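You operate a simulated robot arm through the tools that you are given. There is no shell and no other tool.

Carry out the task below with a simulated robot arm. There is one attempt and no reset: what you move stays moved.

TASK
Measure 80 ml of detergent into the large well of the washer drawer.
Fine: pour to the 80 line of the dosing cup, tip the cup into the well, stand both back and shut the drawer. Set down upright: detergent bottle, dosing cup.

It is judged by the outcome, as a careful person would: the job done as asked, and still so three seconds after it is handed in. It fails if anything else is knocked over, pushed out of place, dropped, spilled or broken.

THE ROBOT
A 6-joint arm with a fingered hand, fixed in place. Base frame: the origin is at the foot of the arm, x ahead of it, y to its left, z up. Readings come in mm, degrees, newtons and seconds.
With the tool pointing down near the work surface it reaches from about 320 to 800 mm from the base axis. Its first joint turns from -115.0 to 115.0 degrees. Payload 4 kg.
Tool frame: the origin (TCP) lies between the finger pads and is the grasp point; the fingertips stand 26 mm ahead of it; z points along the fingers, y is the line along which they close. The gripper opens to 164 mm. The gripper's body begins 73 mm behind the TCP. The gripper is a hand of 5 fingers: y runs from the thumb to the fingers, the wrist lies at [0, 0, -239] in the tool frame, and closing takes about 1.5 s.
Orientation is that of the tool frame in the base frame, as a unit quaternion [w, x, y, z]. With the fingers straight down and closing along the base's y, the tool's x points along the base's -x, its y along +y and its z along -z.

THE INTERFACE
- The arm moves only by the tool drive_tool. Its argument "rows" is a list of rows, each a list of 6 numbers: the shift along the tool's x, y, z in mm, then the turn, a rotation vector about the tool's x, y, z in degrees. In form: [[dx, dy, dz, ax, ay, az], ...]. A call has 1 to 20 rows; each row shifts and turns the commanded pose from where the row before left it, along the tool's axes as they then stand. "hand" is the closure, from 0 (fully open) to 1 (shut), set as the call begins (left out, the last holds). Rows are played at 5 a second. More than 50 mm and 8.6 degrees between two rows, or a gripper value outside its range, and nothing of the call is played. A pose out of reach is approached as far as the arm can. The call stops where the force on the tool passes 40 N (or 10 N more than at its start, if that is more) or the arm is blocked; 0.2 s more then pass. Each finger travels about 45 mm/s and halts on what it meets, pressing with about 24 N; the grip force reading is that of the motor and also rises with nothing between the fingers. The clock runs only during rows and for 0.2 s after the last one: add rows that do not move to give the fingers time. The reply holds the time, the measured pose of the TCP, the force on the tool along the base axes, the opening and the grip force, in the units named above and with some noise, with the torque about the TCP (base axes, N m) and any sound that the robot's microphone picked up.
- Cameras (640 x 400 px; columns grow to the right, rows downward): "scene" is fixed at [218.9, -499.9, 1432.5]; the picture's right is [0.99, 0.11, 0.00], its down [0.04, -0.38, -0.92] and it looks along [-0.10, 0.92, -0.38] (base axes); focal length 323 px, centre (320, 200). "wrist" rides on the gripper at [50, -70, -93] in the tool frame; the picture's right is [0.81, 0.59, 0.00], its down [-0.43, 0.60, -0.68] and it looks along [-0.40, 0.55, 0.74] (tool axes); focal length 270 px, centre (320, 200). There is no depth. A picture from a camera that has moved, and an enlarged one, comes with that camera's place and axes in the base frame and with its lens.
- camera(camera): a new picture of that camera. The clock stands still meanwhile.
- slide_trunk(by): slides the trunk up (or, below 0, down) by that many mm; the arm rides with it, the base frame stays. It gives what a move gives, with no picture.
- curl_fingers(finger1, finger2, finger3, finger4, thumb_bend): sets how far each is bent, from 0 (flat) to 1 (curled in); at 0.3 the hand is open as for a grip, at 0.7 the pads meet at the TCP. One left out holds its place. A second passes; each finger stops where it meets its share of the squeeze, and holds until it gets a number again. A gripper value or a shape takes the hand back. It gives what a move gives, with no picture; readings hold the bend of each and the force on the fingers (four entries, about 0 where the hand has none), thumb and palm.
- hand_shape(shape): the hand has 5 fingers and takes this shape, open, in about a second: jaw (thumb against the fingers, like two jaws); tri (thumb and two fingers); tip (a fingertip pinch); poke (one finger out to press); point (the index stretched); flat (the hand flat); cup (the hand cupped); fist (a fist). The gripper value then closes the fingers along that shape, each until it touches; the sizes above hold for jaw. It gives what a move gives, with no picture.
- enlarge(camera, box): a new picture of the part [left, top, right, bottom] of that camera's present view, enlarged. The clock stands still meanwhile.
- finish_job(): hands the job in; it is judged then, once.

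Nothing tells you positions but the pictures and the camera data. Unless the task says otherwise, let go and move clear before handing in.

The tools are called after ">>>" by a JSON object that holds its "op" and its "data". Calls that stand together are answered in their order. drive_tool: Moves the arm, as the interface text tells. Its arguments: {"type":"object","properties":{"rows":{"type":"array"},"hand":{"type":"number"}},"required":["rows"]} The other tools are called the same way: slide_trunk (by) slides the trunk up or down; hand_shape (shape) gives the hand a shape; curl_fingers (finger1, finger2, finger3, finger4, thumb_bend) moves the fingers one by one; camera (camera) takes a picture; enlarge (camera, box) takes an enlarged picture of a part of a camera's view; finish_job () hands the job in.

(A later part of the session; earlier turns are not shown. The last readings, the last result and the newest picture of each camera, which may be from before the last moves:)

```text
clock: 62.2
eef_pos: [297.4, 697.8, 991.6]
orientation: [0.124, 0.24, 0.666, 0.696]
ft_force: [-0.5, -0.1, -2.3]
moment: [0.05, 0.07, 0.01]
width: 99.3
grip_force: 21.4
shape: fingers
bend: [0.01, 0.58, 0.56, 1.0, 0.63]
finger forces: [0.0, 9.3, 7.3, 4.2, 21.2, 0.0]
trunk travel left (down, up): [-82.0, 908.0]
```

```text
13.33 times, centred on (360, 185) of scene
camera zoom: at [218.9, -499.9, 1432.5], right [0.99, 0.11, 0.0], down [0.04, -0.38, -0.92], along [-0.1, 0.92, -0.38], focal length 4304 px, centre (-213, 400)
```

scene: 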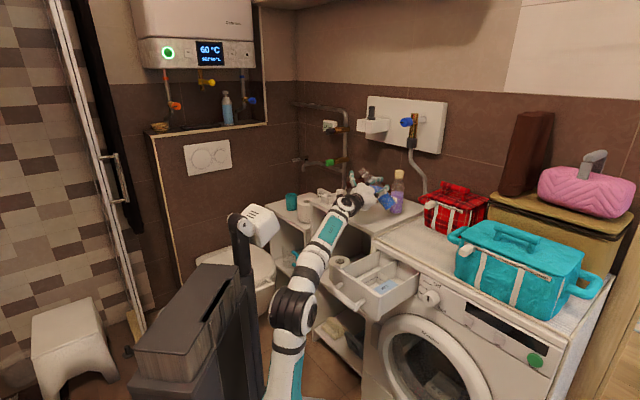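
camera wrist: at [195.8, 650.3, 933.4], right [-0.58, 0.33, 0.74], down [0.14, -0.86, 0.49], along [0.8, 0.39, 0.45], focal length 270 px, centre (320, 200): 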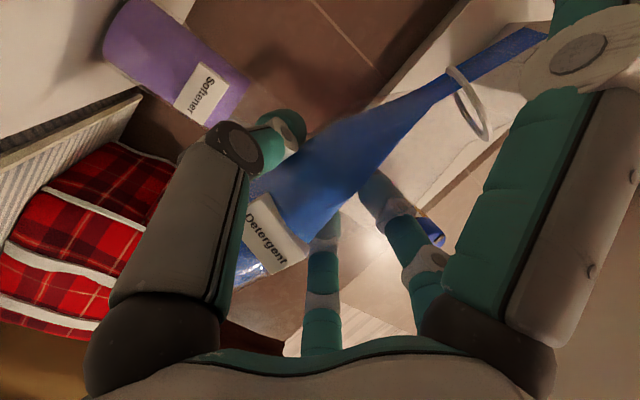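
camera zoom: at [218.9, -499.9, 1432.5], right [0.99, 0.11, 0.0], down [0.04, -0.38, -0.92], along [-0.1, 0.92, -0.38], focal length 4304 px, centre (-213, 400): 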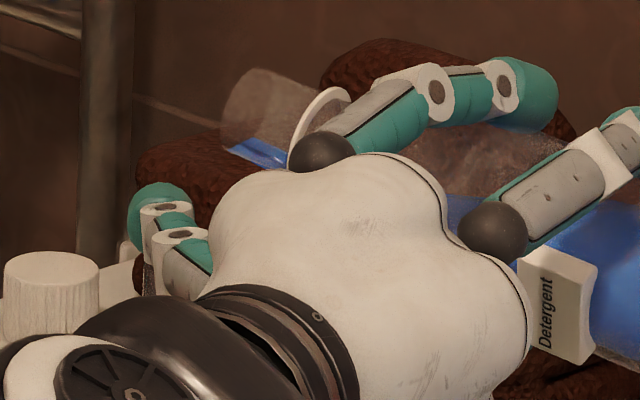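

>>> {"op": "drive_tool", "data": {"rows": [[0, 0, 0, 0, 0, -1], [0, 0, 0, 0, 0, 0]]}}

>>> {"op": "enlarge", "data": {"camera": "scene", "box": [345, 170, 375, 200]}}

>>> {"op": "drive_tool", "data": {"rows": [[0, 0, 0, 0, 0, -1], [0, 0, 0, 0, 0, 0]]}}

>>> {"op": "enlarge", "data": {"camera": "scene", "box": [345, 170, 375, 200]}}

```text
clock: 62.8
eef_pos: [297.6, 698.3, 990.6]
orientation: [0.129, 0.234, 0.668, 0.694]
ft_force: [0.2, 0.9, -1.9]
moment: [0.01, 0.08, -0.01]
width: 99.2
grip_force: 21.0
shape: fingers
bend: [0.01, 0.58, 0.56, 1.0, 0.63]
finger forces: [0.1, 9.3, 7.3, 4.1, 21.3, 0.1]
trunk travel left (down, up): [-82.0, 908.0]
```

```text
13.33 times, centred on (360, 185) of scene
camera zoom: at [218.9, -499.9, 1432.5], right [0.99, 0.11, 0.0], down [0.04, -0.38, -0.92], along [-0.1, 0.92, -0.38], focal length 4304 px, centre (-213, 400)
```

zoom: 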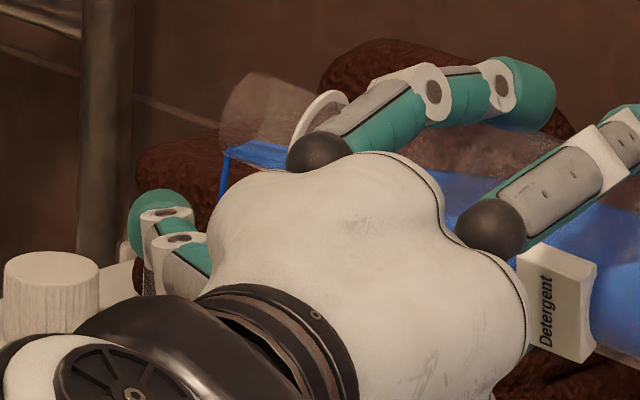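

```text
clock: 63.4
eef_pos: [297.4, 697.9, 990.6]
orientation: [0.134, 0.228, 0.669, 0.694]
ft_force: [-0.9, 0.1, -2.5]
moment: [0.04, 0.11, 0.0]
width: 99.1
grip_force: 21.1
shape: fingers
bend: [0.01, 0.58, 0.56, 1.0, 0.63]
finger forces: [0.1, 9.3, 7.3, 4.2, 21.3, 0.1]
trunk travel left (down, up): [-82.0, 908.0]
```

```text
13.33 times, centred on (360, 185) of scene
camera zoom: at [218.9, -499.9, 1432.5], right [0.99, 0.11, 0.0], down [0.04, -0.38, -0.92], along [-0.1, 0.92, -0.38], focal length 4304 px, centre (-213, 400)
```

zoom: 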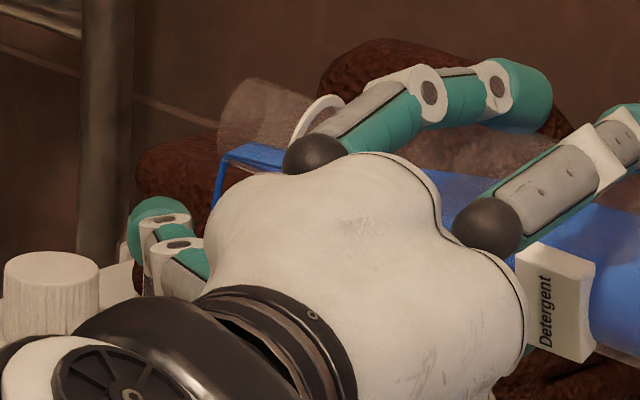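

The stream has started at 81–82° and falls straight down the middle of the cup. I'll hold for a second, then tilt back and check the level to gauge the rate.

>>> {"op": "drive_tool", "data": {"rows": [[0, 0, 0, 0, 0, 0], [0, 0, 0, 0, 0, 0], [0, 0, 0, 0, 0, 0], [0, 0, 0, 0, 0, 0]]}}

>>> {"op": "enlarge", "data": {"camera": "scene", "box": [345, 170, 375, 200]}}

>>> {"op": "drive_tool", "data": {"rows": [[0, 0, 0, 0, 0, 7], [0, 0, 0, 0, 0, 8], [0, 0, 0, 0, 0, 8], [0, 0, 0, 0, 0, 8]]}}

>>> {"op": "slide_trunk", "data": {"by": 90}}

>>> {"op": "enlarge", "data": {"camera": "scene", "box": [340, 185, 362, 215]}}

>>> {"op": "camera", "data": {"camera": "wrist"}}

```text
clock: 64.4
eef_pos: [298.0, 697.3, 990.2]
orientation: [0.134, 0.228, 0.67, 0.694]
ft_force: [0.5, -0.3, -3.0]
moment: [0.04, 0.09, -0.05]
width: 99.3
grip_force: 20.4
shape: fingers
bend: [0.01, 0.58, 0.56, 1.0, 0.63]
finger forces: [0.0, 9.3, 7.2, 4.2, 21.3, 0.0]
trunk travel left (down, up): [-82.0, 908.0]
```

```text
13.33 times, centred on (360, 185) of scene
camera zoom: at [218.9, -499.9, 1432.5], right [0.99, 0.11, 0.0], down [0.04, -0.38, -0.92], along [-0.1, 0.92, -0.38], focal length 4304 px, centre (-213, 400)
```

zoom: 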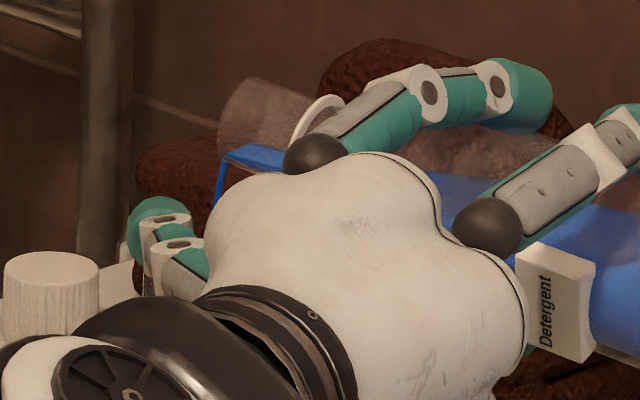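

```text
clock: 65.4
eef_pos: [299.3, 698.6, 990.7]
orientation: [-0.057, 0.4, 0.583, 0.705]
ft_force: [-0.9, 0.5, -3.0]
moment: [0.02, 0.05, -0.01]
width: 99.3
grip_force: 21.3
shape: fingers
bend: [0.01, 0.58, 0.56, 1.0, 0.63]
finger forces: [0.0, 9.3, 7.3, 4.4, 21.2, 0.0]
trunk travel left (down, up): [-82.0, 908.0]
```

```text
clock: 66.6
eef_pos: [298.7, 699.1, 1080.7]
orientation: [-0.055, 0.399, 0.583, 0.705]
ft_force: [-0.9, -0.5, -2.5]
moment: [0.04, 0.09, 0.02]
width: 99.4
grip_force: 20.8
shape: fingers
bend: [0.01, 0.58, 0.56, 1.0, 0.63]
finger forces: [0.0, 9.5, 7.4, 4.5, 21.0, 0.0]
trunk travel left (down, up): [-172.0, 818.0]
```

```text
13.33 times, centred on (351, 200) of scene
camera zoom: at [218.9, -499.9, 1432.5], right [0.99, 0.11, 0.0], down [0.04, -0.38, -0.92], along [-0.1, 0.92, -0.38], focal length 4304 px, centre (-93, 200)
```

zoom: 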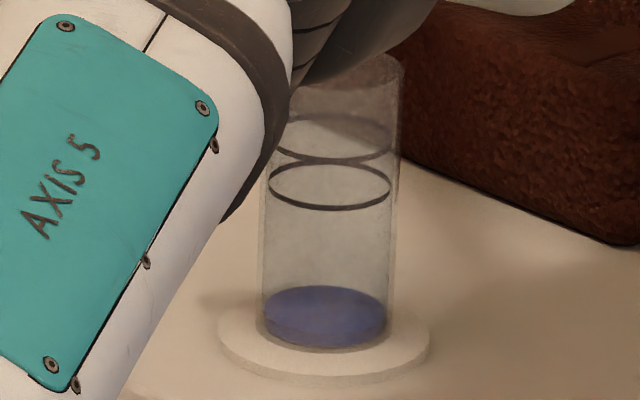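

```text
taken
camera wrist: at [180.4, 660.3, 1057.8], right [-0.23, 0.13, 0.97], down [0.28, -0.94, 0.19], along [0.93, 0.31, 0.18], focal length 270 px, centre (320, 200)
```

wrist: 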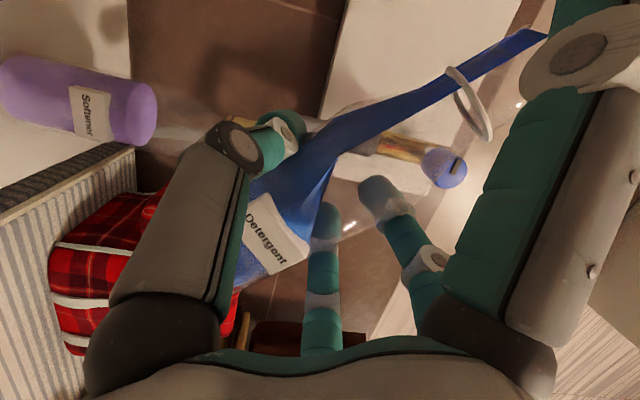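

About 2 ml in after ~2 s, so the rate is gentle and the aim is right. I'll go back, slightly higher, and tilt to ~86° for a faster flow.

>>> {"op": "slide_trunk", "data": {"by": -76}}

>>> {"op": "drive_tool", "data": {"rows": [[0, 0, 0, 0, 0, -8], [0, 0, 0, 0, 0, -8], [0, 0, 0, 0, 0, -8], [0, 0, 0, 0, 0, -7], [0, 0, 0, 0, 0, -2], [0, 0, 0, 0, 0, 0]]}}

>>> {"op": "enlarge", "data": {"camera": "scene", "box": [345, 165, 375, 195]}}

>>> {"op": "drive_tool", "data": {"rows": [[0, 0, 0, 0, 0, -1], [0, 0, 0, 0, 0, -1], [0, 0, 0, 0, 0, 0], [0, 0, 0, 0, 0, 0]]}}

>>> {"op": "enlarge", "data": {"camera": "scene", "box": [345, 165, 375, 195]}}

```text
clock: 67.7
eef_pos: [297.6, 699.7, 1004.2]
orientation: [-0.055, 0.4, 0.583, 0.705]
ft_force: [-0.2, -0.5, -2.4]
moment: [-0.01, 0.08, 0.01]
width: 99.4
grip_force: 21.3
shape: fingers
bend: [0.01, 0.58, 0.56, 1.0, 0.63]
finger forces: [0.0, 9.4, 7.3, 4.5, 21.1, 0.1]
trunk travel left (down, up): [-96.0, 894.0]
```

```text
clock: 69.1
eef_pos: [298.9, 698.7, 1005.5]
orientation: [0.148, 0.217, 0.673, 0.692]
ft_force: [0.8, -0.4, -1.8]
moment: [0.02, 0.06, -0.03]
width: 99.3
grip_force: 20.7
shape: fingers
bend: [0.01, 0.58, 0.57, 1.0, 0.63]
finger forces: [0.1, 9.4, 7.4, 4.3, 21.2, 0.0]
trunk travel left (down, up): [-96.0, 894.0]
```

```text
13.33 times, centred on (360, 180) of scene
camera zoom: at [218.9, -499.9, 1432.5], right [0.99, 0.11, 0.0], down [0.04, -0.38, -0.92], along [-0.1, 0.92, -0.38], focal length 4304 px, centre (-213, 467)
```

zoom: 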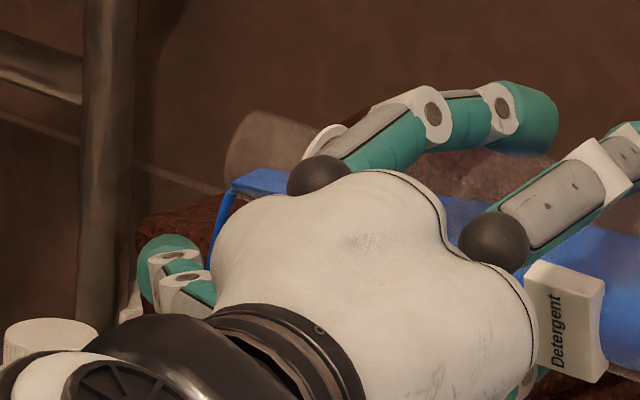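

```text
clock: 70.1
eef_pos: [299.1, 699.0, 1003.8]
orientation: [0.16, 0.205, 0.677, 0.688]
ft_force: [-0.8, 0.0, -1.6]
moment: [0.02, 0.05, 0.01]
width: 99.3
grip_force: 21.5
shape: fingers
bend: [0.01, 0.58, 0.57, 1.0, 0.63]
finger forces: [0.0, 9.3, 7.4, 4.4, 21.1, 0.0]
trunk travel left (down, up): [-96.0, 894.0]
```

```text
13.33 times, centred on (360, 180) of scene
camera zoom: at [218.9, -499.9, 1432.5], right [0.99, 0.11, 0.0], down [0.04, -0.38, -0.92], along [-0.1, 0.92, -0.38], focal length 4304 px, centre (-213, 467)
```

zoom: 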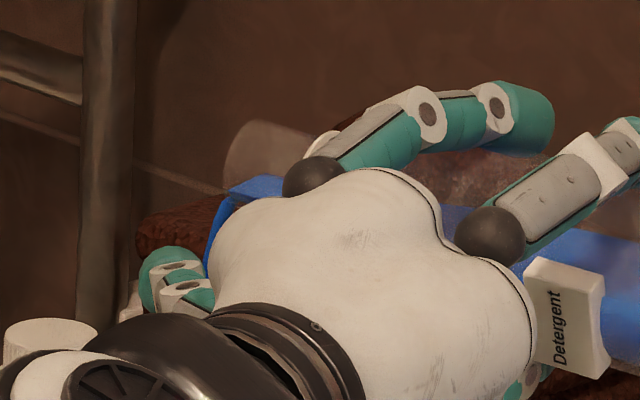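

The stream is thicker now and lands a few mm past centre; I'll shift back 4 mm, hold about a second, then check the level.

>>> {"op": "drive_tool", "data": {"rows": [[-4, 0, 0, 0, 0, 0], [0, 0, 0, 0, 0, 0], [0, 0, 0, 0, 0, 0], [0, 0, 0, 0, 0, 0], [0, 0, 0, 0, 0, 0]]}}

>>> {"op": "drive_tool", "data": {"rows": [[0, 0, 0, 0, 0, 8], [0, 0, 0, 0, 0, 8], [0, 0, 0, 0, 0, 8], [0, 0, 0, 0, 0, 8]]}}

>>> {"op": "slide_trunk", "data": {"by": 76}}

>>> {"op": "enlarge", "data": {"camera": "scene", "box": [340, 185, 362, 215]}}

```text
clock: 71.3
eef_pos: [301.5, 696.0, 1004.7]
orientation: [0.159, 0.205, 0.677, 0.689]
ft_force: [0.4, -0.9, -1.9]
moment: [0.02, 0.08, 0.04]
width: 99.4
grip_force: 21.0
shape: fingers
bend: [0.01, 0.58, 0.57, 1.0, 0.63]
finger forces: [0.0, 9.3, 7.5, 4.3, 21.1, 0.0]
trunk travel left (down, up): [-96.0, 894.0]
```

```text
clock: 72.3
eef_pos: [302.8, 696.5, 1002.9]
orientation: [-0.037, 0.385, 0.593, 0.707]
ft_force: [0.4, -0.8, -2.7]
moment: [0.04, 0.07, -0.01]
width: 99.4
grip_force: 21.2
shape: fingers
bend: [0.01, 0.58, 0.57, 1.0, 0.63]
finger forces: [0.0, 9.2, 7.6, 4.4, 21.0, 0.0]
trunk travel left (down, up): [-96.0, 894.0]
```

```text
clock: 73.5
eef_pos: [302.3, 697.6, 1079.5]
orientation: [-0.037, 0.384, 0.594, 0.706]
ft_force: [0.0, 0.2, -1.4]
moment: [0.01, 0.08, 0.01]
width: 99.5
grip_force: 21.3
shape: fingers
bend: [0.01, 0.58, 0.57, 1.0, 0.63]
finger forces: [0.1, 9.4, 7.4, 4.6, 21.1, 0.0]
trunk travel left (down, up): [-172.0, 818.0]
```

```text
13.33 times, centred on (351, 200) of scene
camera zoom: at [218.9, -499.9, 1432.5], right [0.99, 0.11, 0.0], down [0.04, -0.38, -0.92], along [-0.1, 0.92, -0.38], focal length 4304 px, centre (-93, 200)
```

zoom: 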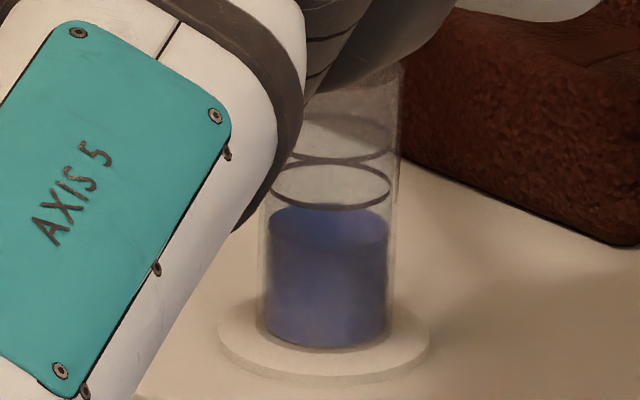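

The cup is at roughly half of the upper line (≈39 ml if that line is 80). Before going past the lower line, I'll bring the bottle upright and use its level drop as an independent check of which line is 80.

>>> {"op": "drive_tool", "data": {"rows": [[0, 0, 0, 0, 0, 8], [0, 0, 0, 0, 0, 8], [0, 0, 0, 0, 0, 8], [0, 0, 0, 0, 0, 8], [0, 0, 0, 0, 0, 8], [0, 0, 0, 0, 0, 8], [0, 0, 0, 0, 0, 6], [0, 0, 0, 0, 0, 0]]}}

>>> {"op": "enlarge", "data": {"camera": "wrist", "box": [220, 100, 400, 300]}}

>>> {"op": "enlarge", "data": {"camera": "scene", "box": [330, 140, 420, 230]}}

```text
clock: 75.3
eef_pos: [302.3, 697.1, 1079.2]
orientation: [-0.354, 0.612, 0.355, 0.612]
ft_force: [0.1, 0.2, -2.0]
moment: [0.02, -0.01, -0.01]
width: 99.4
grip_force: 20.9
shape: fingers
bend: [0.01, 0.58, 0.57, 1.0, 0.64]
finger forces: [0.0, 9.5, 7.9, 4.7, 20.6, 0.1]
trunk travel left (down, up): [-172.0, 818.0]
```

```text
2.00 times, centred on (310, 200) of wrist
camera zoom: at [195.8, 651.6, 1129.9], right [0.51, -0.29, 0.81], down [0.18, -0.88, -0.43], along [0.84, 0.37, -0.4], focal length 541 px, centre (340, 200)
```

zoom: 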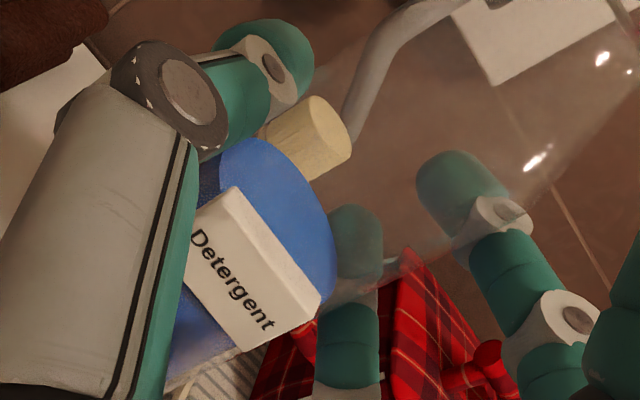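

```text
4.44 times, centred on (375, 185) of scene
camera zoom: at [218.9, -499.9, 1432.5], right [0.99, 0.11, 0.0], down [0.04, -0.38, -0.92], along [-0.1, 0.92, -0.38], focal length 1435 px, centre (76, 267)
```

zoom: 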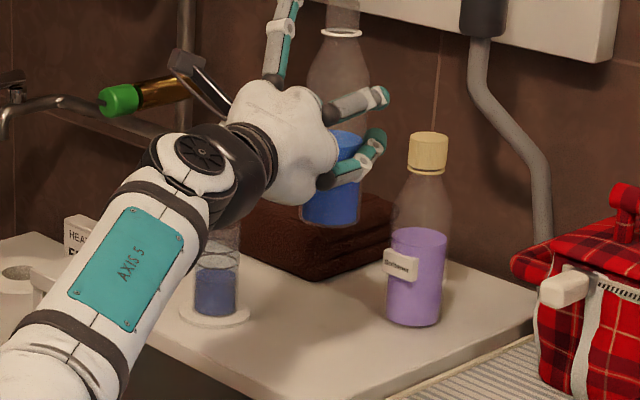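

The bottle's level dropped ~20 mm ≈ 39 ml, which confirms the upper line is 80 ml. I'll go back for roughly another 25–30 ml, then fine-tune.

>>> {"op": "slide_trunk", "data": {"by": -76}}

>>> {"op": "drive_tool", "data": {"rows": [[0, 0, 0, 0, 0, -8], [0, 0, 0, 0, 0, -8], [0, 0, 0, 0, 0, -8], [0, 0, 0, 0, 0, -8], [0, 0, 0, 0, 0, -8], [0, 0, 0, 0, 0, -8], [0, 0, 0, 0, 0, -8], [0, 0, 0, 0, 0, -8], [0, 0, 0, 0, 0, -8], [0, 0, 0, 0, 0, -8], [0, 0, 0, 0, 0, -4], [0, 0, 0, 0, 0, -2]]}}

>>> {"op": "enlarge", "data": {"camera": "scene", "box": [345, 165, 375, 195]}}

```text
clock: 76.4
eef_pos: [301.2, 697.6, 1003.4]
orientation: [-0.354, 0.611, 0.356, 0.612]
ft_force: [-0.3, 0.2, -1.8]
moment: [-0.04, -0.03, -0.02]
width: 99.3
grip_force: 21.2
shape: fingers
bend: [0.01, 0.58, 0.57, 1.0, 0.64]
finger forces: [0.0, 9.6, 7.9, 4.7, 20.6, 0.1]
trunk travel left (down, up): [-96.0, 894.0]
```

```text
clock: 79.0
eef_pos: [302.1, 697.2, 1003.2]
orientation: [0.159, 0.204, 0.677, 0.689]
ft_force: [-0.1, -0.4, -1.8]
moment: [0.03, 0.02, 0.0]
width: 99.2
grip_force: 20.9
shape: fingers
bend: [0.01, 0.58, 0.57, 1.0, 0.64]
finger forces: [0.0, 9.4, 7.5, 4.5, 21.1, 0.0]
trunk travel left (down, up): [-96.0, 894.0]
```

```text
13.33 times, centred on (360, 180) of scene
camera zoom: at [218.9, -499.9, 1432.5], right [0.99, 0.11, 0.0], down [0.04, -0.38, -0.92], along [-0.1, 0.92, -0.38], focal length 4304 px, centre (-213, 467)
```

zoom: 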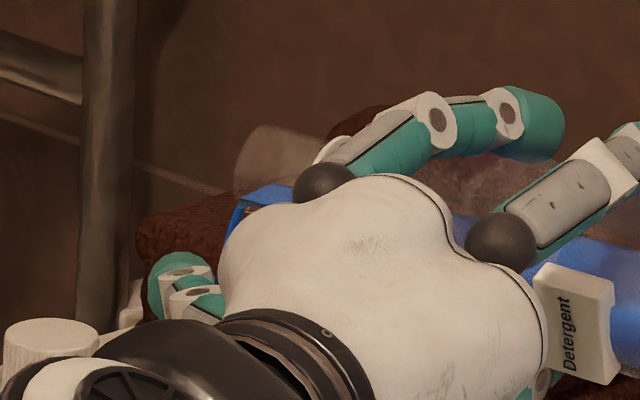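

>>> {"op": "drive_tool", "data": {"rows": [[0, 0, 0, 0, 0, 0], [0, 0, 0, 0, 0, 0], [0, 0, 0, 0, 0, 0], [0, 0, 0, 0, 0, 0]]}}

>>> {"op": "enlarge", "data": {"camera": "scene", "box": [345, 165, 375, 195]}}

>>> {"op": "drive_tool", "data": {"rows": [[0, 0, 0, 0, 0, 8], [0, 0, 0, 0, 0, 8], [0, 0, 0, 0, 0, 8], [0, 0, 0, 0, 0, 8]]}}

>>> {"op": "slide_trunk", "data": {"by": 76}}

>>> {"op": "enlarge", "data": {"camera": "scene", "box": [340, 185, 362, 215]}}

```text
clock: 80.0
eef_pos: [302.5, 696.7, 1003.2]
orientation: [0.158, 0.205, 0.677, 0.689]
ft_force: [-0.9, -0.2, -1.6]
moment: [0.05, 0.04, -0.01]
width: 99.3
grip_force: 21.2
shape: fingers
bend: [0.01, 0.58, 0.57, 1.0, 0.64]
finger forces: [0.0, 9.4, 7.5, 4.6, 21.0, 0.1]
trunk travel left (down, up): [-96.0, 894.0]
```

```text
13.33 times, centred on (360, 180) of scene
camera zoom: at [218.9, -499.9, 1432.5], right [0.99, 0.11, 0.0], down [0.04, -0.38, -0.92], along [-0.1, 0.92, -0.38], focal length 4304 px, centre (-213, 467)
```

zoom: 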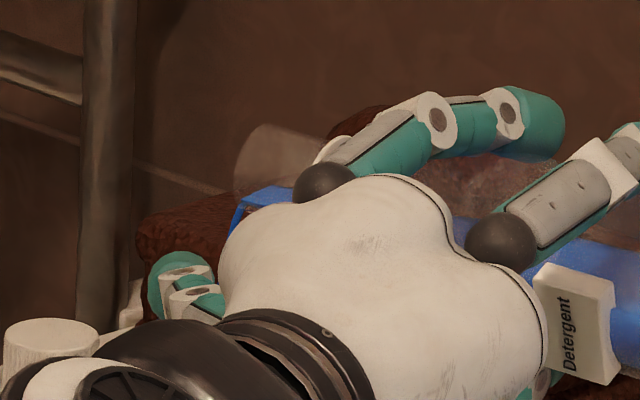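

```text
clock: 81.0
eef_pos: [302.5, 696.9, 1003.2]
orientation: [-0.038, 0.384, 0.594, 0.706]
ft_force: [0.1, 0.1, -2.7]
moment: [0.02, 0.05, 0.02]
width: 99.5
grip_force: 21.5
shape: fingers
bend: [0.01, 0.58, 0.57, 1.0, 0.64]
finger forces: [0.0, 9.4, 7.5, 4.6, 20.9, 0.0]
trunk travel left (down, up): [-96.0, 894.0]
```

```text
clock: 82.1
eef_pos: [302.7, 697.5, 1078.6]
orientation: [-0.037, 0.384, 0.593, 0.706]
ft_force: [-0.5, 0.3, -1.6]
moment: [0.02, 0.06, 0.0]
width: 99.4
grip_force: 21.5
shape: fingers
bend: [0.01, 0.58, 0.57, 1.0, 0.64]
finger forces: [0.0, 9.5, 7.5, 4.8, 20.8, 0.1]
trunk travel left (down, up): [-172.0, 818.0]
```

```text
13.33 times, centred on (351, 200) of scene
camera zoom: at [218.9, -499.9, 1432.5], right [0.99, 0.11, 0.0], down [0.04, -0.38, -0.92], along [-0.1, 0.92, -0.38], focal length 4304 px, centre (-93, 200)
```

zoom: 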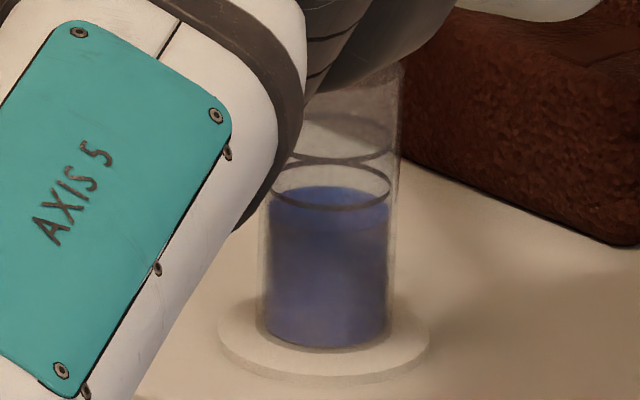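

At ≈48 ml now. I'll tilt slightly further (≈88.5°) for a second to bring it near 70.

>>> {"op": "slide_trunk", "data": {"by": -70}}

>>> {"op": "drive_tool", "data": {"rows": [[0, 0, 0, 0, 0, -8], [0, 0, 0, 0, 0, -8], [0, 0, 0, 0, 0, -8], [0, 0, 0, 0, 0, -8], [0, 0, 0, 0, 0, -2.5], [0, 0, 0, 0, 0, 0], [0, 0, 0, 0, 0, 0]]}}

>>> {"op": "enlarge", "data": {"camera": "scene", "box": [345, 165, 375, 195]}}

>>> {"op": "drive_tool", "data": {"rows": [[0, 0, 0, 0, 0, 0], [0, 0, 0, 0, 0, 8], [0, 0, 0, 0, 0, 8], [0, 0, 0, 0, 0, 8], [0, 0, 0, 0, 0, 8]]}}

>>> {"op": "slide_trunk", "data": {"by": 70}}

>>> {"op": "enlarge", "data": {"camera": "scene", "box": [340, 185, 362, 215]}}

```text
clock: 83.2
eef_pos: [301.9, 697.5, 1009.9]
orientation: [-0.037, 0.384, 0.593, 0.706]
ft_force: [-0.1, -0.9, -1.9]
moment: [-0.01, 0.07, 0.01]
width: 99.4
grip_force: 21.0
shape: fingers
bend: [0.01, 0.58, 0.57, 1.0, 0.64]
finger forces: [0.0, 9.5, 7.5, 4.8, 20.8, 0.0]
trunk travel left (down, up): [-102.0, 888.0]
```

```text
clock: 84.8
eef_pos: [302.2, 696.9, 1009.4]
orientation: [0.173, 0.19, 0.681, 0.686]
ft_force: [0.1, -0.9, -2.1]
moment: [0.04, 0.09, -0.03]
width: 99.0
grip_force: 20.9
shape: fingers
bend: [0.01, 0.58, 0.57, 1.0, 0.64]
finger forces: [0.0, 9.4, 7.4, 4.6, 20.8, 0.0]
trunk travel left (down, up): [-102.0, 888.0]
```

```text
13.33 times, centred on (360, 180) of scene
camera zoom: at [218.9, -499.9, 1432.5], right [0.99, 0.11, 0.0], down [0.04, -0.38, -0.92], along [-0.1, 0.92, -0.38], focal length 4304 px, centre (-213, 467)
```

zoom: 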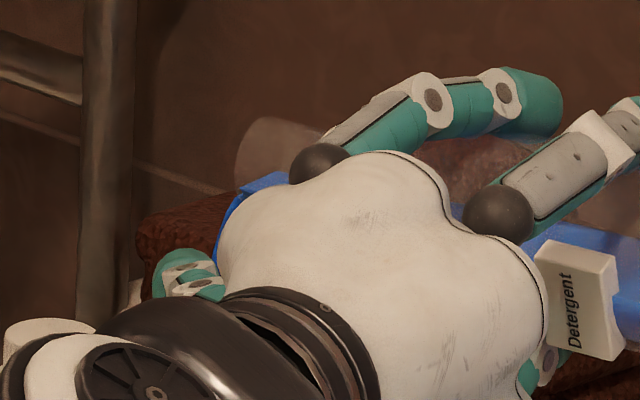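

```text
clock: 86.0
eef_pos: [302.0, 696.9, 1009.5]
orientation: [-0.023, 0.371, 0.602, 0.707]
ft_force: [-0.8, -0.1, -2.0]
moment: [0.04, 0.04, -0.05]
width: 99.5
grip_force: 21.0
shape: fingers
bend: [0.01, 0.58, 0.57, 1.0, 0.64]
finger forces: [0.1, 9.3, 7.6, 4.8, 20.7, 0.1]
trunk travel left (down, up): [-102.0, 888.0]
```

```text
clock: 87.1
eef_pos: [302.6, 697.2, 1078.7]
orientation: [-0.021, 0.371, 0.601, 0.707]
ft_force: [0.1, -0.5, -2.1]
moment: [0.05, 0.04, 0.0]
width: 99.3
grip_force: 21.3
shape: fingers
bend: [0.01, 0.58, 0.57, 1.0, 0.64]
finger forces: [0.0, 9.3, 7.6, 4.8, 20.7, 0.0]
trunk travel left (down, up): [-172.0, 818.0]
```

```text
13.33 times, centred on (351, 200) of scene
camera zoom: at [218.9, -499.9, 1432.5], right [0.99, 0.11, 0.0], down [0.04, -0.38, -0.92], along [-0.1, 0.92, -0.38], focal length 4304 px, centre (-93, 200)
```

zoom: 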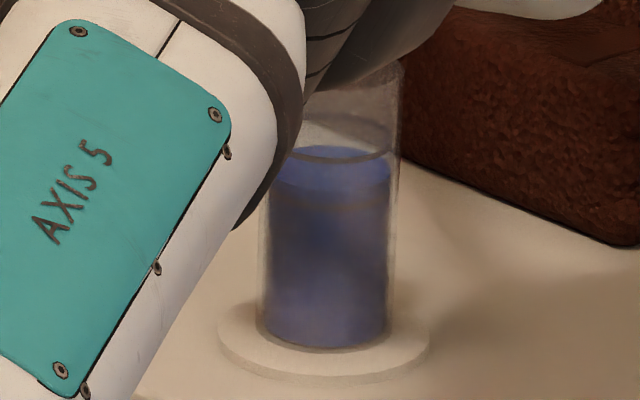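

≈66 ml now; about 14 ml to go. Same tilt again for a similar time, which should add a bit less than before.

>>> {"op": "slide_trunk", "data": {"by": -70}}

>>> {"op": "drive_tool", "data": {"rows": [[0, 0, 0, 0, 0, -8], [0, 0, 0, 0, 0, -8], [0, 0, 0, 0, 0, -8], [0, 0, 0, 0, 0, -8], [0, 0, 0, 0, 0, 0], [0, 0, 0, 0, 0, 0], [0, 0, 0, 0, 0, 0], [0, 0, 0, 0, 0, 8], [0, 0, 0, 0, 0, 8], [0, 0, 0, 0, 0, 8], [0, 0, 0, 0, 0, 8]]}}

>>> {"op": "slide_trunk", "data": {"by": 70}}

>>> {"op": "enlarge", "data": {"camera": "scene", "box": [340, 185, 362, 215]}}

```text
clock: 88.2
eef_pos: [302.4, 697.1, 1009.6]
orientation: [-0.022, 0.371, 0.602, 0.707]
ft_force: [0.0, -0.4, -0.8]
moment: [0.02, 0.09, -0.01]
width: 99.4
grip_force: 20.7
shape: fingers
bend: [0.01, 0.58, 0.57, 1.0, 0.64]
finger forces: [0.0, 9.4, 7.6, 4.9, 20.7, 0.0]
trunk travel left (down, up): [-102.0, 888.0]
```

```text
clock: 90.6
eef_pos: [301.6, 697.3, 1008.5]
orientation: [-0.022, 0.372, 0.601, 0.707]
ft_force: [0.2, -0.9, -1.8]
moment: [0.04, 0.1, -0.03]
width: 99.1
grip_force: 21.0
shape: fingers
bend: [0.01, 0.58, 0.57, 1.0, 0.64]
finger forces: [0.0, 9.2, 7.7, 4.9, 20.6, 0.0]
trunk travel left (down, up): [-102.0, 888.0]
```

```text
clock: 91.7
eef_pos: [301.1, 696.8, 1080.1]
orientation: [-0.022, 0.372, 0.602, 0.707]
ft_force: [-0.5, -0.1, -0.7]
moment: [0.03, 0.05, -0.01]
width: 99.3
grip_force: 21.4
shape: fingers
bend: [0.01, 0.58, 0.57, 1.0, 0.64]
finger forces: [0.0, 9.3, 7.6, 5.0, 20.6, 0.0]
trunk travel left (down, up): [-172.0, 818.0]
```

```text
13.33 times, centred on (351, 200) of scene
camera zoom: at [218.9, -499.9, 1432.5], right [0.99, 0.11, 0.0], down [0.04, -0.38, -0.92], along [-0.1, 0.92, -0.38], focal length 4304 px, centre (-93, 200)
```

zoom: 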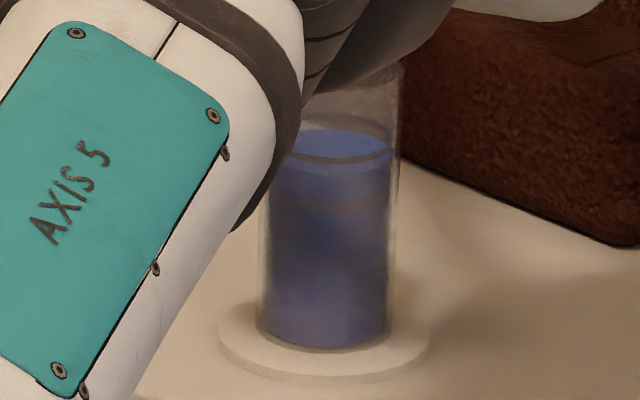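

Now ≈73 ml, with about 6–7 ml remaining. One more near-identical pulse, half a degree further.

>>> {"op": "slide_trunk", "data": {"by": -70}}

>>> {"op": "drive_tool", "data": {"rows": [[0, 0, 0, 0, 0, -8], [0, 0, 0, 0, 0, -8], [0, 0, 0, 0, 0, -8], [0, 0, 0, 0, 0, -8.4], [0, 0, 0, 0, 0, 0], [0, 0, 0, 0, 0, 0], [0, 0, 0, 0, 0, 0], [0, 0, 0, 0, 0, 8.4], [0, 0, 0, 0, 0, 8], [0, 0, 0, 0, 0, 8], [0, 0, 0, 0, 0, 8]]}}

>>> {"op": "slide_trunk", "data": {"by": 70}}

>>> {"op": "enlarge", "data": {"camera": "scene", "box": [340, 185, 362, 215]}}

```text
clock: 92.7
eef_pos: [301.9, 696.5, 1009.5]
orientation: [-0.022, 0.371, 0.602, 0.707]
ft_force: [0.2, -0.7, -0.7]
moment: [0.02, 0.01, 0.0]
width: 99.4
grip_force: 21.5
shape: fingers
bend: [0.01, 0.58, 0.57, 1.0, 0.64]
finger forces: [0.1, 9.3, 7.5, 4.9, 20.7, 0.1]
trunk travel left (down, up): [-102.0, 888.0]
```

```text
clock: 95.1
eef_pos: [302.1, 697.6, 1008.9]
orientation: [-0.023, 0.371, 0.602, 0.707]
ft_force: [0.3, -0.1, -1.6]
moment: [0.04, 0.09, 0.02]
width: 99.5
grip_force: 21.6
shape: fingers
bend: [0.01, 0.58, 0.57, 1.0, 0.64]
finger forces: [0.0, 9.3, 7.6, 5.1, 20.6, 0.1]
trunk travel left (down, up): [-102.0, 888.0]
```

```text
clock: 96.2
eef_pos: [301.3, 698.0, 1078.2]
orientation: [-0.022, 0.371, 0.601, 0.707]
ft_force: [0.3, -0.2, -1.8]
moment: [0.02, 0.07, 0.02]
width: 99.2
grip_force: 21.0
shape: fingers
bend: [0.01, 0.58, 0.57, 1.0, 0.64]
finger forces: [0.0, 9.3, 7.7, 5.2, 20.6, 0.0]
trunk travel left (down, up): [-172.0, 818.0]
```

```text
13.33 times, centred on (351, 200) of scene
camera zoom: at [218.9, -499.9, 1432.5], right [0.99, 0.11, 0.0], down [0.04, -0.38, -0.92], along [-0.1, 0.92, -0.38], focal length 4304 px, centre (-93, 200)
```

zoom: 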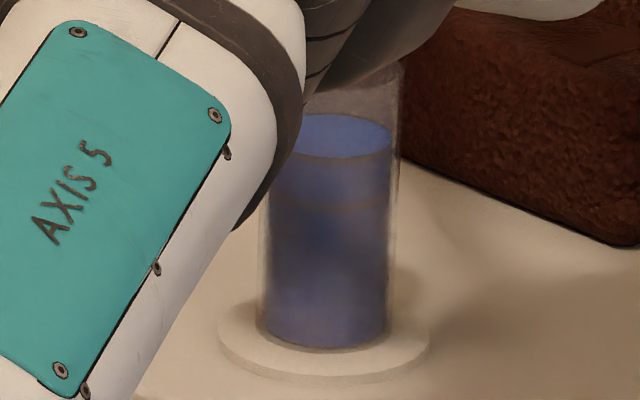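

The level now sits on the upper (80) line. I'll bring the bottle upright and move back above its original spot.

>>> {"op": "drive_tool", "data": {"rows": [[0, 0, 0, 0, 0, 8], [0, 0, 0, 0, 0, 8], [0, 0, 0, 0, 0, 8], [0, 0, 0, 0, 0, 8], [0, 0, 0, 0, 0, 8], [0, 0, 0, 0, 0, 8], [0, 0, 0, 0, 0, 8], [0, 0, 0, 0, 0, 0.7], [0, 7, -9.2, 0, 0, 0], [0, 7, -9.2, 0, 0, 0], [0, 0, 0, 0, 0, 0]]}}

>>> {"op": "enlarge", "data": {"camera": "scene", "box": [320, 140, 420, 240]}}

```text
clock: 98.6
eef_pos: [304.5, 673.6, 1078.6]
orientation: [-0.354, 0.612, 0.354, 0.612]
ft_force: [0.5, -0.6, -0.5]
moment: [0.01, -0.02, -0.03]
width: 99.3
grip_force: 21.0
shape: fingers
bend: [0.01, 0.58, 0.57, 1.0, 0.63]
finger forces: [0.1, 9.4, 8.0, 5.3, 20.3, 0.1]
trunk travel left (down, up): [-172.0, 818.0]
```

```text
4.00 times, centred on (370, 190) of scene
camera zoom: at [218.9, -499.9, 1432.5], right [0.99, 0.11, 0.0], down [0.04, -0.38, -0.92], along [-0.1, 0.92, -0.38], focal length 1291 px, centre (120, 240)
```

zoom: 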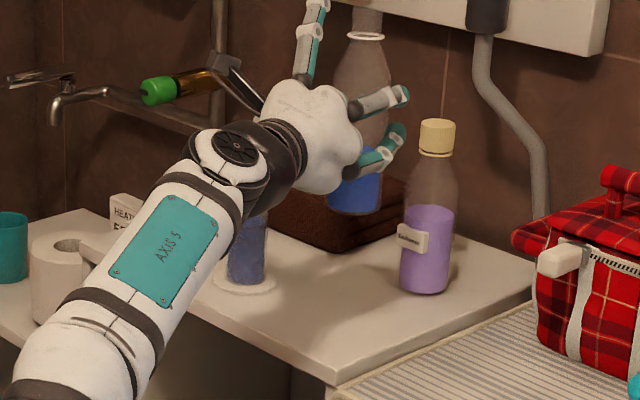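

Upright above its spot. Lowering with the trunk, the last bit gently.

>>> {"op": "slide_trunk", "data": {"by": -113}}

>>> {"op": "slide_trunk", "data": {"by": -6}}

>>> {"op": "enlarge", "data": {"camera": "scene", "box": [330, 145, 420, 235]}}

```text
clock: 100.0
eef_pos: [307.4, 674.7, 966.3]
orientation: [-0.354, 0.612, 0.354, 0.612]
ft_force: [0.7, 0.2, -1.7]
moment: [-0.03, 0.0, 0.03]
width: 99.2
grip_force: 21.8
shape: fingers
bend: [0.01, 0.58, 0.57, 1.0, 0.63]
finger forces: [0.1, 9.4, 8.0, 5.2, 20.3, 0.1]
trunk travel left (down, up): [-59.0, 931.0]
```

```text
clock: 100.6
eef_pos: [305.5, 674.9, 959.0]
orientation: [-0.354, 0.612, 0.354, 0.612]
ft_force: [-0.8, -0.5, -0.7]
moment: [0.02, 0.0, 0.01]
width: 99.2
grip_force: 21.9
shape: fingers
bend: [0.01, 0.58, 0.57, 1.0, 0.63]
finger forces: [0.1, 9.4, 7.9, 5.3, 20.3, 0.0]
trunk travel left (down, up): [-53.0, 937.0]
```

```text
4.44 times, centred on (375, 190) of scene
camera zoom: at [218.9, -499.9, 1432.5], right [0.99, 0.11, 0.0], down [0.04, -0.38, -0.92], along [-0.1, 0.92, -0.38], focal length 1435 px, centre (76, 244)
```

zoom: 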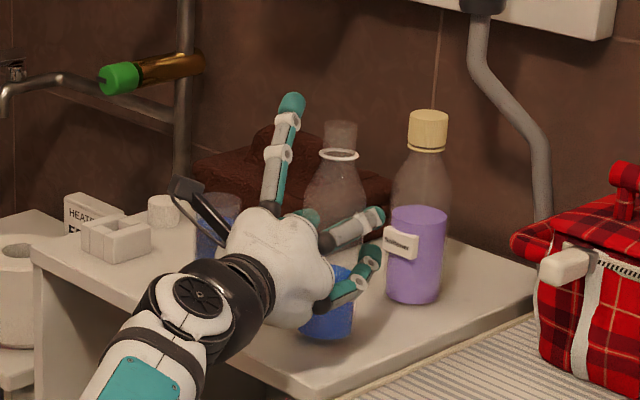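

>>> {"op": "slide_trunk", "data": {"by": -3}}

>>> {"op": "slide_trunk", "data": {"by": -1.5}}

```text
clock: 101.1
eef_pos: [307.0, 674.4, 955.9]
orientation: [-0.355, 0.613, 0.354, 0.611]
ft_force: [1.0, -0.8, -0.3]
moment: [-0.04, 0.01, 0.0]
width: 99.3
grip_force: 21.1
shape: fingers
bend: [0.01, 0.58, 0.57, 1.0, 0.63]
finger forces: [0.0, 9.4, 8.0, 5.3, 20.3, 0.1]
trunk travel left (down, up): [-50.0, 940.0]
```

```text
clock: 101.6
eef_pos: [305.1, 674.7, 955.9]
orientation: [-0.354, 0.612, 0.354, 0.612]
ft_force: [0.2, 1.2, -0.3]
moment: [0.02, -0.01, 0.01]
width: 99.4
grip_force: 21.5
shape: fingers
bend: [0.01, 0.58, 0.57, 1.0, 0.63]
finger forces: [0.0, 9.3, 8.0, 5.2, 20.2, 0.1]
trunk travel left (down, up): [-49.0, 941.0]
```

>>> {"op": "slide_trunk", "data": {"by": -1.5}}

>>> {"op": "slide_trunk", "data": {"by": -1}}

```text
clock: 102.1
eef_pos: [304.7, 674.4, 956.9]
orientation: [-0.355, 0.612, 0.353, 0.613]
ft_force: [-0.2, 0.2, 5.4]
moment: [0.09, 0.03, 0.01]
width: 99.2
grip_force: 22.0
shape: fingers
bend: [0.01, 0.58, 0.57, 1.0, 0.63]
finger forces: [0.0, 9.3, 8.2, 4.9, 20.3, 0.0]
trunk travel left (down, up): [-47.0, 943.0]
```

```text
clock: 102.7
eef_pos: [305.6, 674.3, 954.7]
orientation: [-0.356, 0.611, 0.354, 0.612]
ft_force: [0.0, -1.3, 10.1]
moment: [0.23, -0.01, -0.04]
width: 99.5
grip_force: 21.2
shape: fingers
bend: [0.01, 0.58, 0.57, 1.0, 0.63]
finger forces: [0.1, 9.4, 8.3, 4.8, 20.2, 0.1]
trunk travel left (down, up): [-46.0, 944.0]
```

The bottle is standing on the shelf again. I'll ease the pressure by 1 mm, then open the thumb and fingers.

>>> {"op": "slide_trunk", "data": {"by": 1.5}}

>>> {"op": "curl_fingers", "data": {"finger2": 0.5, "finger3": 0.5, "thumb_bend": 0.55}}

>>> {"op": "curl_fingers", "data": {"finger2": 0.3, "finger3": 0.3, "thumb_bend": 0.3}}

>>> {"op": "camera", "data": {"camera": "wrist"}}

>>> {"op": "enlarge", "data": {"camera": "scene", "box": [330, 145, 420, 235]}}

```text
clock: 103.2
eef_pos: [306.2, 673.6, 954.5]
orientation: [-0.355, 0.612, 0.353, 0.612]
ft_force: [-0.4, -0.4, 8.5]
moment: [0.19, 0.02, 0.02]
width: 99.3
grip_force: 21.1
shape: fingers
bend: [0.01, 0.58, 0.57, 1.0, 0.63]
finger forces: [0.0, 9.4, 8.1, 4.7, 20.2, 0.1]
trunk travel left (down, up): [-48.0, 942.0]
```

```text
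clock: 104.2
eef_pos: [307.3, 675.9, 953.5]
orientation: [-0.354, 0.613, 0.353, 0.612]
ft_force: [-0.6, 0.0, 0.0]
moment: [-0.01, -0.02, 0.0]
width: 99.2
grip_force: 0.0
shape: fingers
bend: [0.01, 0.5, 0.5, 1.0, 0.55]
finger forces: [0.0, 0.0, 0.1, 0.3, 0.1, 0.0]
trunk travel left (down, up): [-48.0, 942.0]
```

```text
clock: 105.2
eef_pos: [306.0, 675.1, 953.8]
orientation: [-0.354, 0.612, 0.354, 0.612]
ft_force: [0.1, -0.1, 0.5]
moment: [-0.02, 0.0, -0.02]
width: 110.0
grip_force: 0.5
shape: fingers
bend: [0.01, 0.3, 0.3, 1.0, 0.3]
finger forces: [0.1, 0.1, 0.0, 0.3, 0.0, 0.0]
trunk travel left (down, up): [-48.0, 942.0]
```

```text
taken
camera wrist: at [199.7, 629.1, 1005.0], right [0.51, -0.29, 0.81], down [0.18, -0.88, -0.43], along [0.84, 0.37, -0.4], focal length 270 px, centre (320, 200)
```

wrist: 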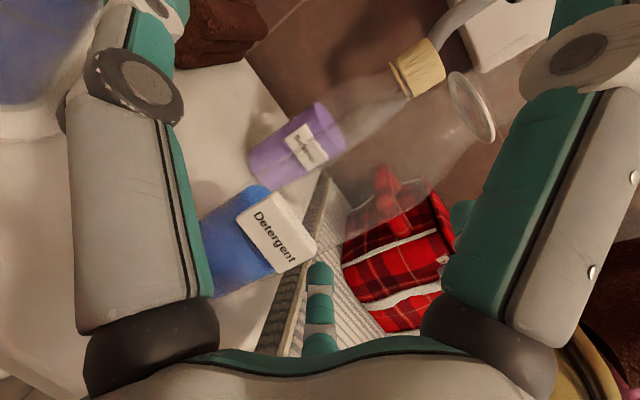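

```text
4.44 times, centred on (375, 190) of scene
camera zoom: at [218.9, -499.9, 1432.5], right [0.99, 0.11, 0.0], down [0.04, -0.38, -0.92], along [-0.1, 0.92, -0.38], focal length 1435 px, centre (76, 244)
```

zoom: 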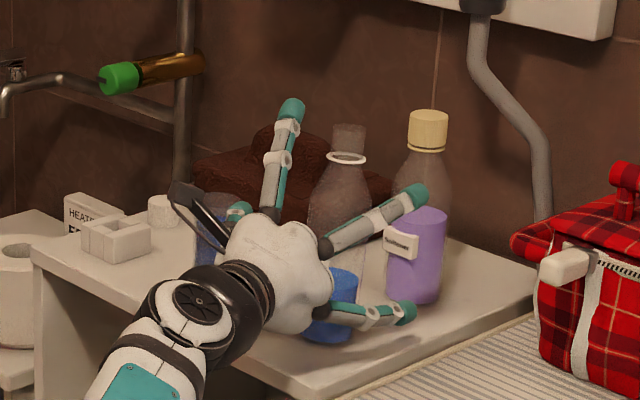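

The bottle stands free and upright. Backing off a few mm, then rising straight up.

>>> {"op": "drive_tool", "data": {"rows": [[0, 0, -3, 0, 0, 0], [0, 0, -3, 0, 0, 0], [0, 0, 0, 0, 0, 0]]}}

>>> {"op": "slide_trunk", "data": {"by": 60}}

>>> {"op": "slide_trunk", "data": {"by": 130}}

>>> {"op": "camera", "data": {"camera": "scene"}}

>>> {"op": "enlarge", "data": {"camera": "scene", "box": [335, 160, 415, 230]}}

```text
clock: 106.0
eef_pos: [302.5, 668.0, 954.8]
orientation: [-0.354, 0.613, 0.353, 0.612]
ft_force: [0.4, -1.1, -0.1]
moment: [-0.03, 0.05, -0.02]
width: 110.0
grip_force: 0.5
shape: fingers
bend: [0.01, 0.3, 0.3, 1.0, 0.3]
finger forces: [0.1, 0.0, 0.1, 0.2, 0.1, 0.0]
trunk travel left (down, up): [-48.0, 942.0]
```

```text
clock: 107.0
eef_pos: [304.5, 668.4, 1015.0]
orientation: [-0.356, 0.612, 0.355, 0.611]
ft_force: [-0.8, 0.6, 1.0]
moment: [-0.01, -0.03, -0.01]
width: 109.9
grip_force: 0.1
shape: fingers
bend: [0.01, 0.3, 0.3, 1.0, 0.3]
finger forces: [0.1, 0.1, 0.1, 0.0, 0.0, 0.0]
trunk travel left (down, up): [-108.0, 882.0]
```

```text
clock: 108.5
eef_pos: [303.1, 668.7, 1145.3]
orientation: [-0.354, 0.613, 0.353, 0.612]
ft_force: [-0.6, -0.4, -0.2]
moment: [-0.01, 0.04, -0.01]
width: 110.0
grip_force: 0.0
shape: fingers
bend: [0.01, 0.3, 0.3, 1.0, 0.3]
finger forces: [0.1, 0.1, 0.1, 0.1, 0.0, 0.1]
trunk travel left (down, up): [-238.0, 752.0]
```

```text
taken
```

scene: 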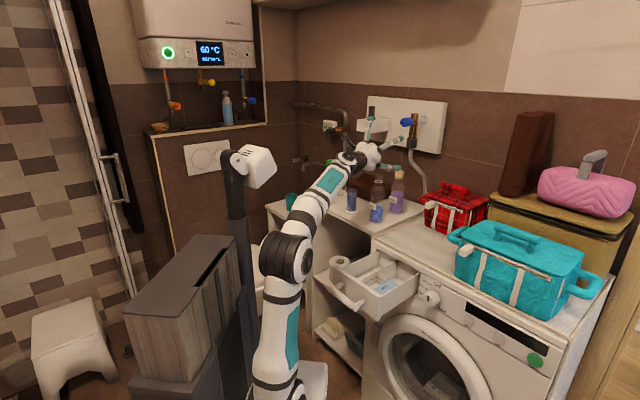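

```text
5.71 times, centred on (375, 195) of scene
camera zoom: at [218.9, -499.9, 1432.5], right [0.99, 0.11, 0.0], down [0.04, -0.38, -0.92], along [-0.1, 0.92, -0.38], focal length 1844 px, centre (6, 229)
```

zoom: 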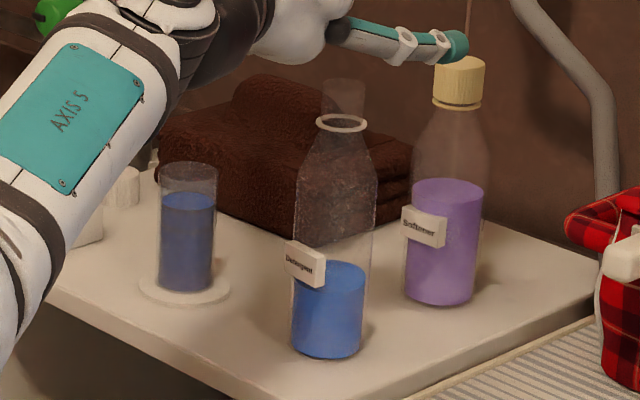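

The bottle is back on its spot, and its ~42 mm level drop confirms 80 ml. Before picking up the cup I'll rehearse, empty-handed, the carry from here to above the drawer well.

>>> {"op": "drive_tool", "data": {"rows": [[0, 6.8, -18.1, -5.83, 0, 0], [0, 8.6, -17.3, -5.83, 0, 0], [0, 10.3, -16.4, -5.83, 0, 0], [0, 11.9, -15.2, -5.83, 0, 0], [0, 13.4, -14, -5.83, 0, 0], [0, 14.8, -12.5, -5.83, 0, 0]]}}

```text
clock: 109.9
eef_pos: [283.0, 555.4, 1144.8]
orientation: [-0.153, 0.691, 0.155, 0.689]
ft_force: [-0.2, -1.5, 0.3]
moment: [0.02, 0.02, 0.0]
width: 109.8
grip_force: 0.1
shape: fingers
bend: [0.01, 0.3, 0.3, 1.0, 0.3]
finger forces: [0.0, 0.1, 0.0, 0.1, 0.1, 0.0]
trunk travel left (down, up): [-238.0, 752.0]
```

Reachable so far. Continuing the rehearsal toward the spot above the well.

>>> {"op": "drive_tool", "data": {"rows": [[0, 16, -10.9, -5.83, 0, 0], [0, 17, -9.3, -5.83, 0, 0], [0, 17.9, -7.5, -5.83, 0, 0], [0, 18.5, -5.6, -5.83, 0, 0], [0, 19, -3.7, -5.83, 0, 0], [0, 19.3, -1.8, -5.83, 0, 0]]}}

>>> {"op": "camera", "data": {"camera": "scene"}}

>>> {"op": "camera", "data": {"camera": "wrist"}}

```text
clock: 111.3
eef_pos: [436.7, 415.8, 1146.9]
orientation: [0.051, 0.704, -0.049, 0.707]
ft_force: [0.5, -0.3, 0.6]
moment: [0.01, 0.02, 0.01]
width: 109.9
grip_force: 0.0
shape: fingers
bend: [0.01, 0.3, 0.3, 1.0, 0.3]
finger forces: [0.0, 0.0, 0.0, 0.0, 0.0, 0.0]
out of reach, approached as far as the arm can: row 3, 4, 5, 6
trunk travel left (down, up): [-238.0, 752.0]
```

```text
taken
```

scene: 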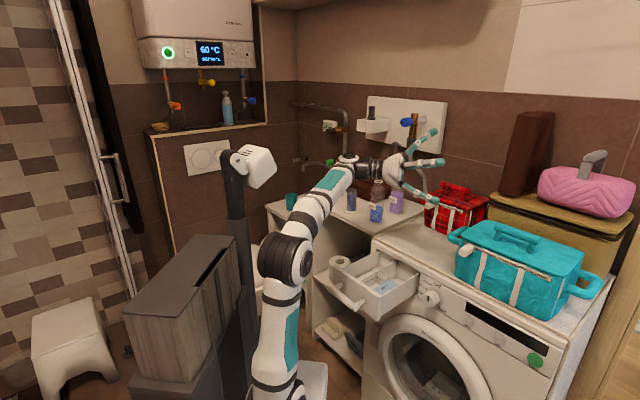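

```text
taken
camera wrist: at [355.0, 498.5, 1197.2], right [-0.09, -0.58, 0.81], down [-0.75, -0.49, -0.43], along [0.65, -0.65, -0.39], focal length 270 px, centre (320, 200)
```

wrist: 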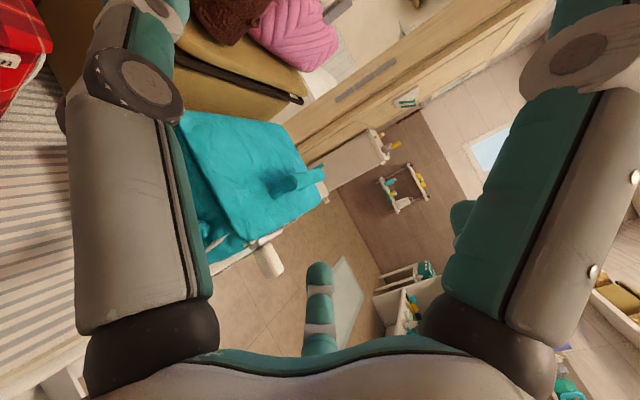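

The orientation is fine, but the wrist can't come that close at this arm height. I'll raise the trunk by 220 and reach down with the arm instead, so the forearm lies flatter, and try the near position again.

>>> {"op": "slide_trunk", "data": {"by": 220}}

>>> {"op": "drive_tool", "data": {"rows": [[-40, 0, 0, 0, 0, 0], [-40, 0, 0, 0, 0, 0], [-40, 0, 0, 0, 0, 0], [-40, 0, 0, 0, 0, 0], [-40, 0, 0, 0, 0, 0]]}}

>>> {"op": "drive_tool", "data": {"rows": [[0, 0, -33, 0, 0, 0], [0, 0, -33, 0, 0, 0], [0, 0, -33, 0, 0, 0], [0, 0, -33, 0, 0, 0], [0, 0, -33, 0, 0, 0]]}}

>>> {"op": "camera", "data": {"camera": "scene"}}

```text
clock: 113.7
eef_pos: [437.5, 416.2, 1366.6]
orientation: [0.051, 0.705, -0.05, 0.706]
ft_force: [-0.1, -0.9, 0.4]
moment: [-0.01, -0.01, 0.0]
width: 109.6
grip_force: 0.1
shape: fingers
bend: [0.01, 0.3, 0.3, 1.0, 0.3]
finger forces: [0.0, 0.0, 0.0, 0.0, 0.1, 0.1]
trunk travel left (down, up): [-458.0, 532.0]
```

```text
clock: 114.9
eef_pos: [451.4, 449.2, 1351.4]
orientation: [0.056, 0.707, -0.047, 0.703]
ft_force: [-1.2, -0.3, -0.6]
moment: [-0.02, -0.01, 0.0]
width: 110.0
grip_force: 0.0
shape: fingers
bend: [0.01, 0.3, 0.3, 1.0, 0.3]
finger forces: [0.1, 0.1, 0.0, 0.0, 0.0, 0.0]
out of reach, approached as far as the arm can: row 1, 2, 3, 4, 5
trunk travel left (down, up): [-458.0, 532.0]
```

```text
clock: 116.1
eef_pos: [436.1, 436.7, 1363.9]
orientation: [0.046, 0.704, -0.044, 0.707]
ft_force: [0.2, 1.6, -0.2]
moment: [0.02, -0.06, -0.02]
width: 109.9
grip_force: 0.1
shape: fingers
bend: [0.01, 0.3, 0.3, 1.0, 0.3]
finger forces: [0.0, 0.0, 0.0, 0.1, 0.0, 0.0]
out of reach, approached as far as the arm can: row 1, 2, 3, 4, 5
trunk travel left (down, up): [-458.0, 532.0]
```

```text
taken
```

scene: 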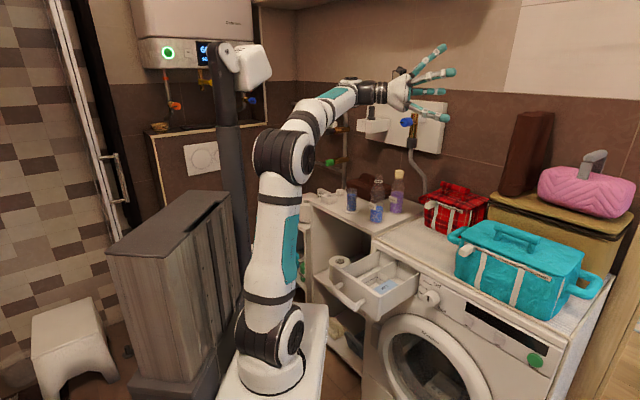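

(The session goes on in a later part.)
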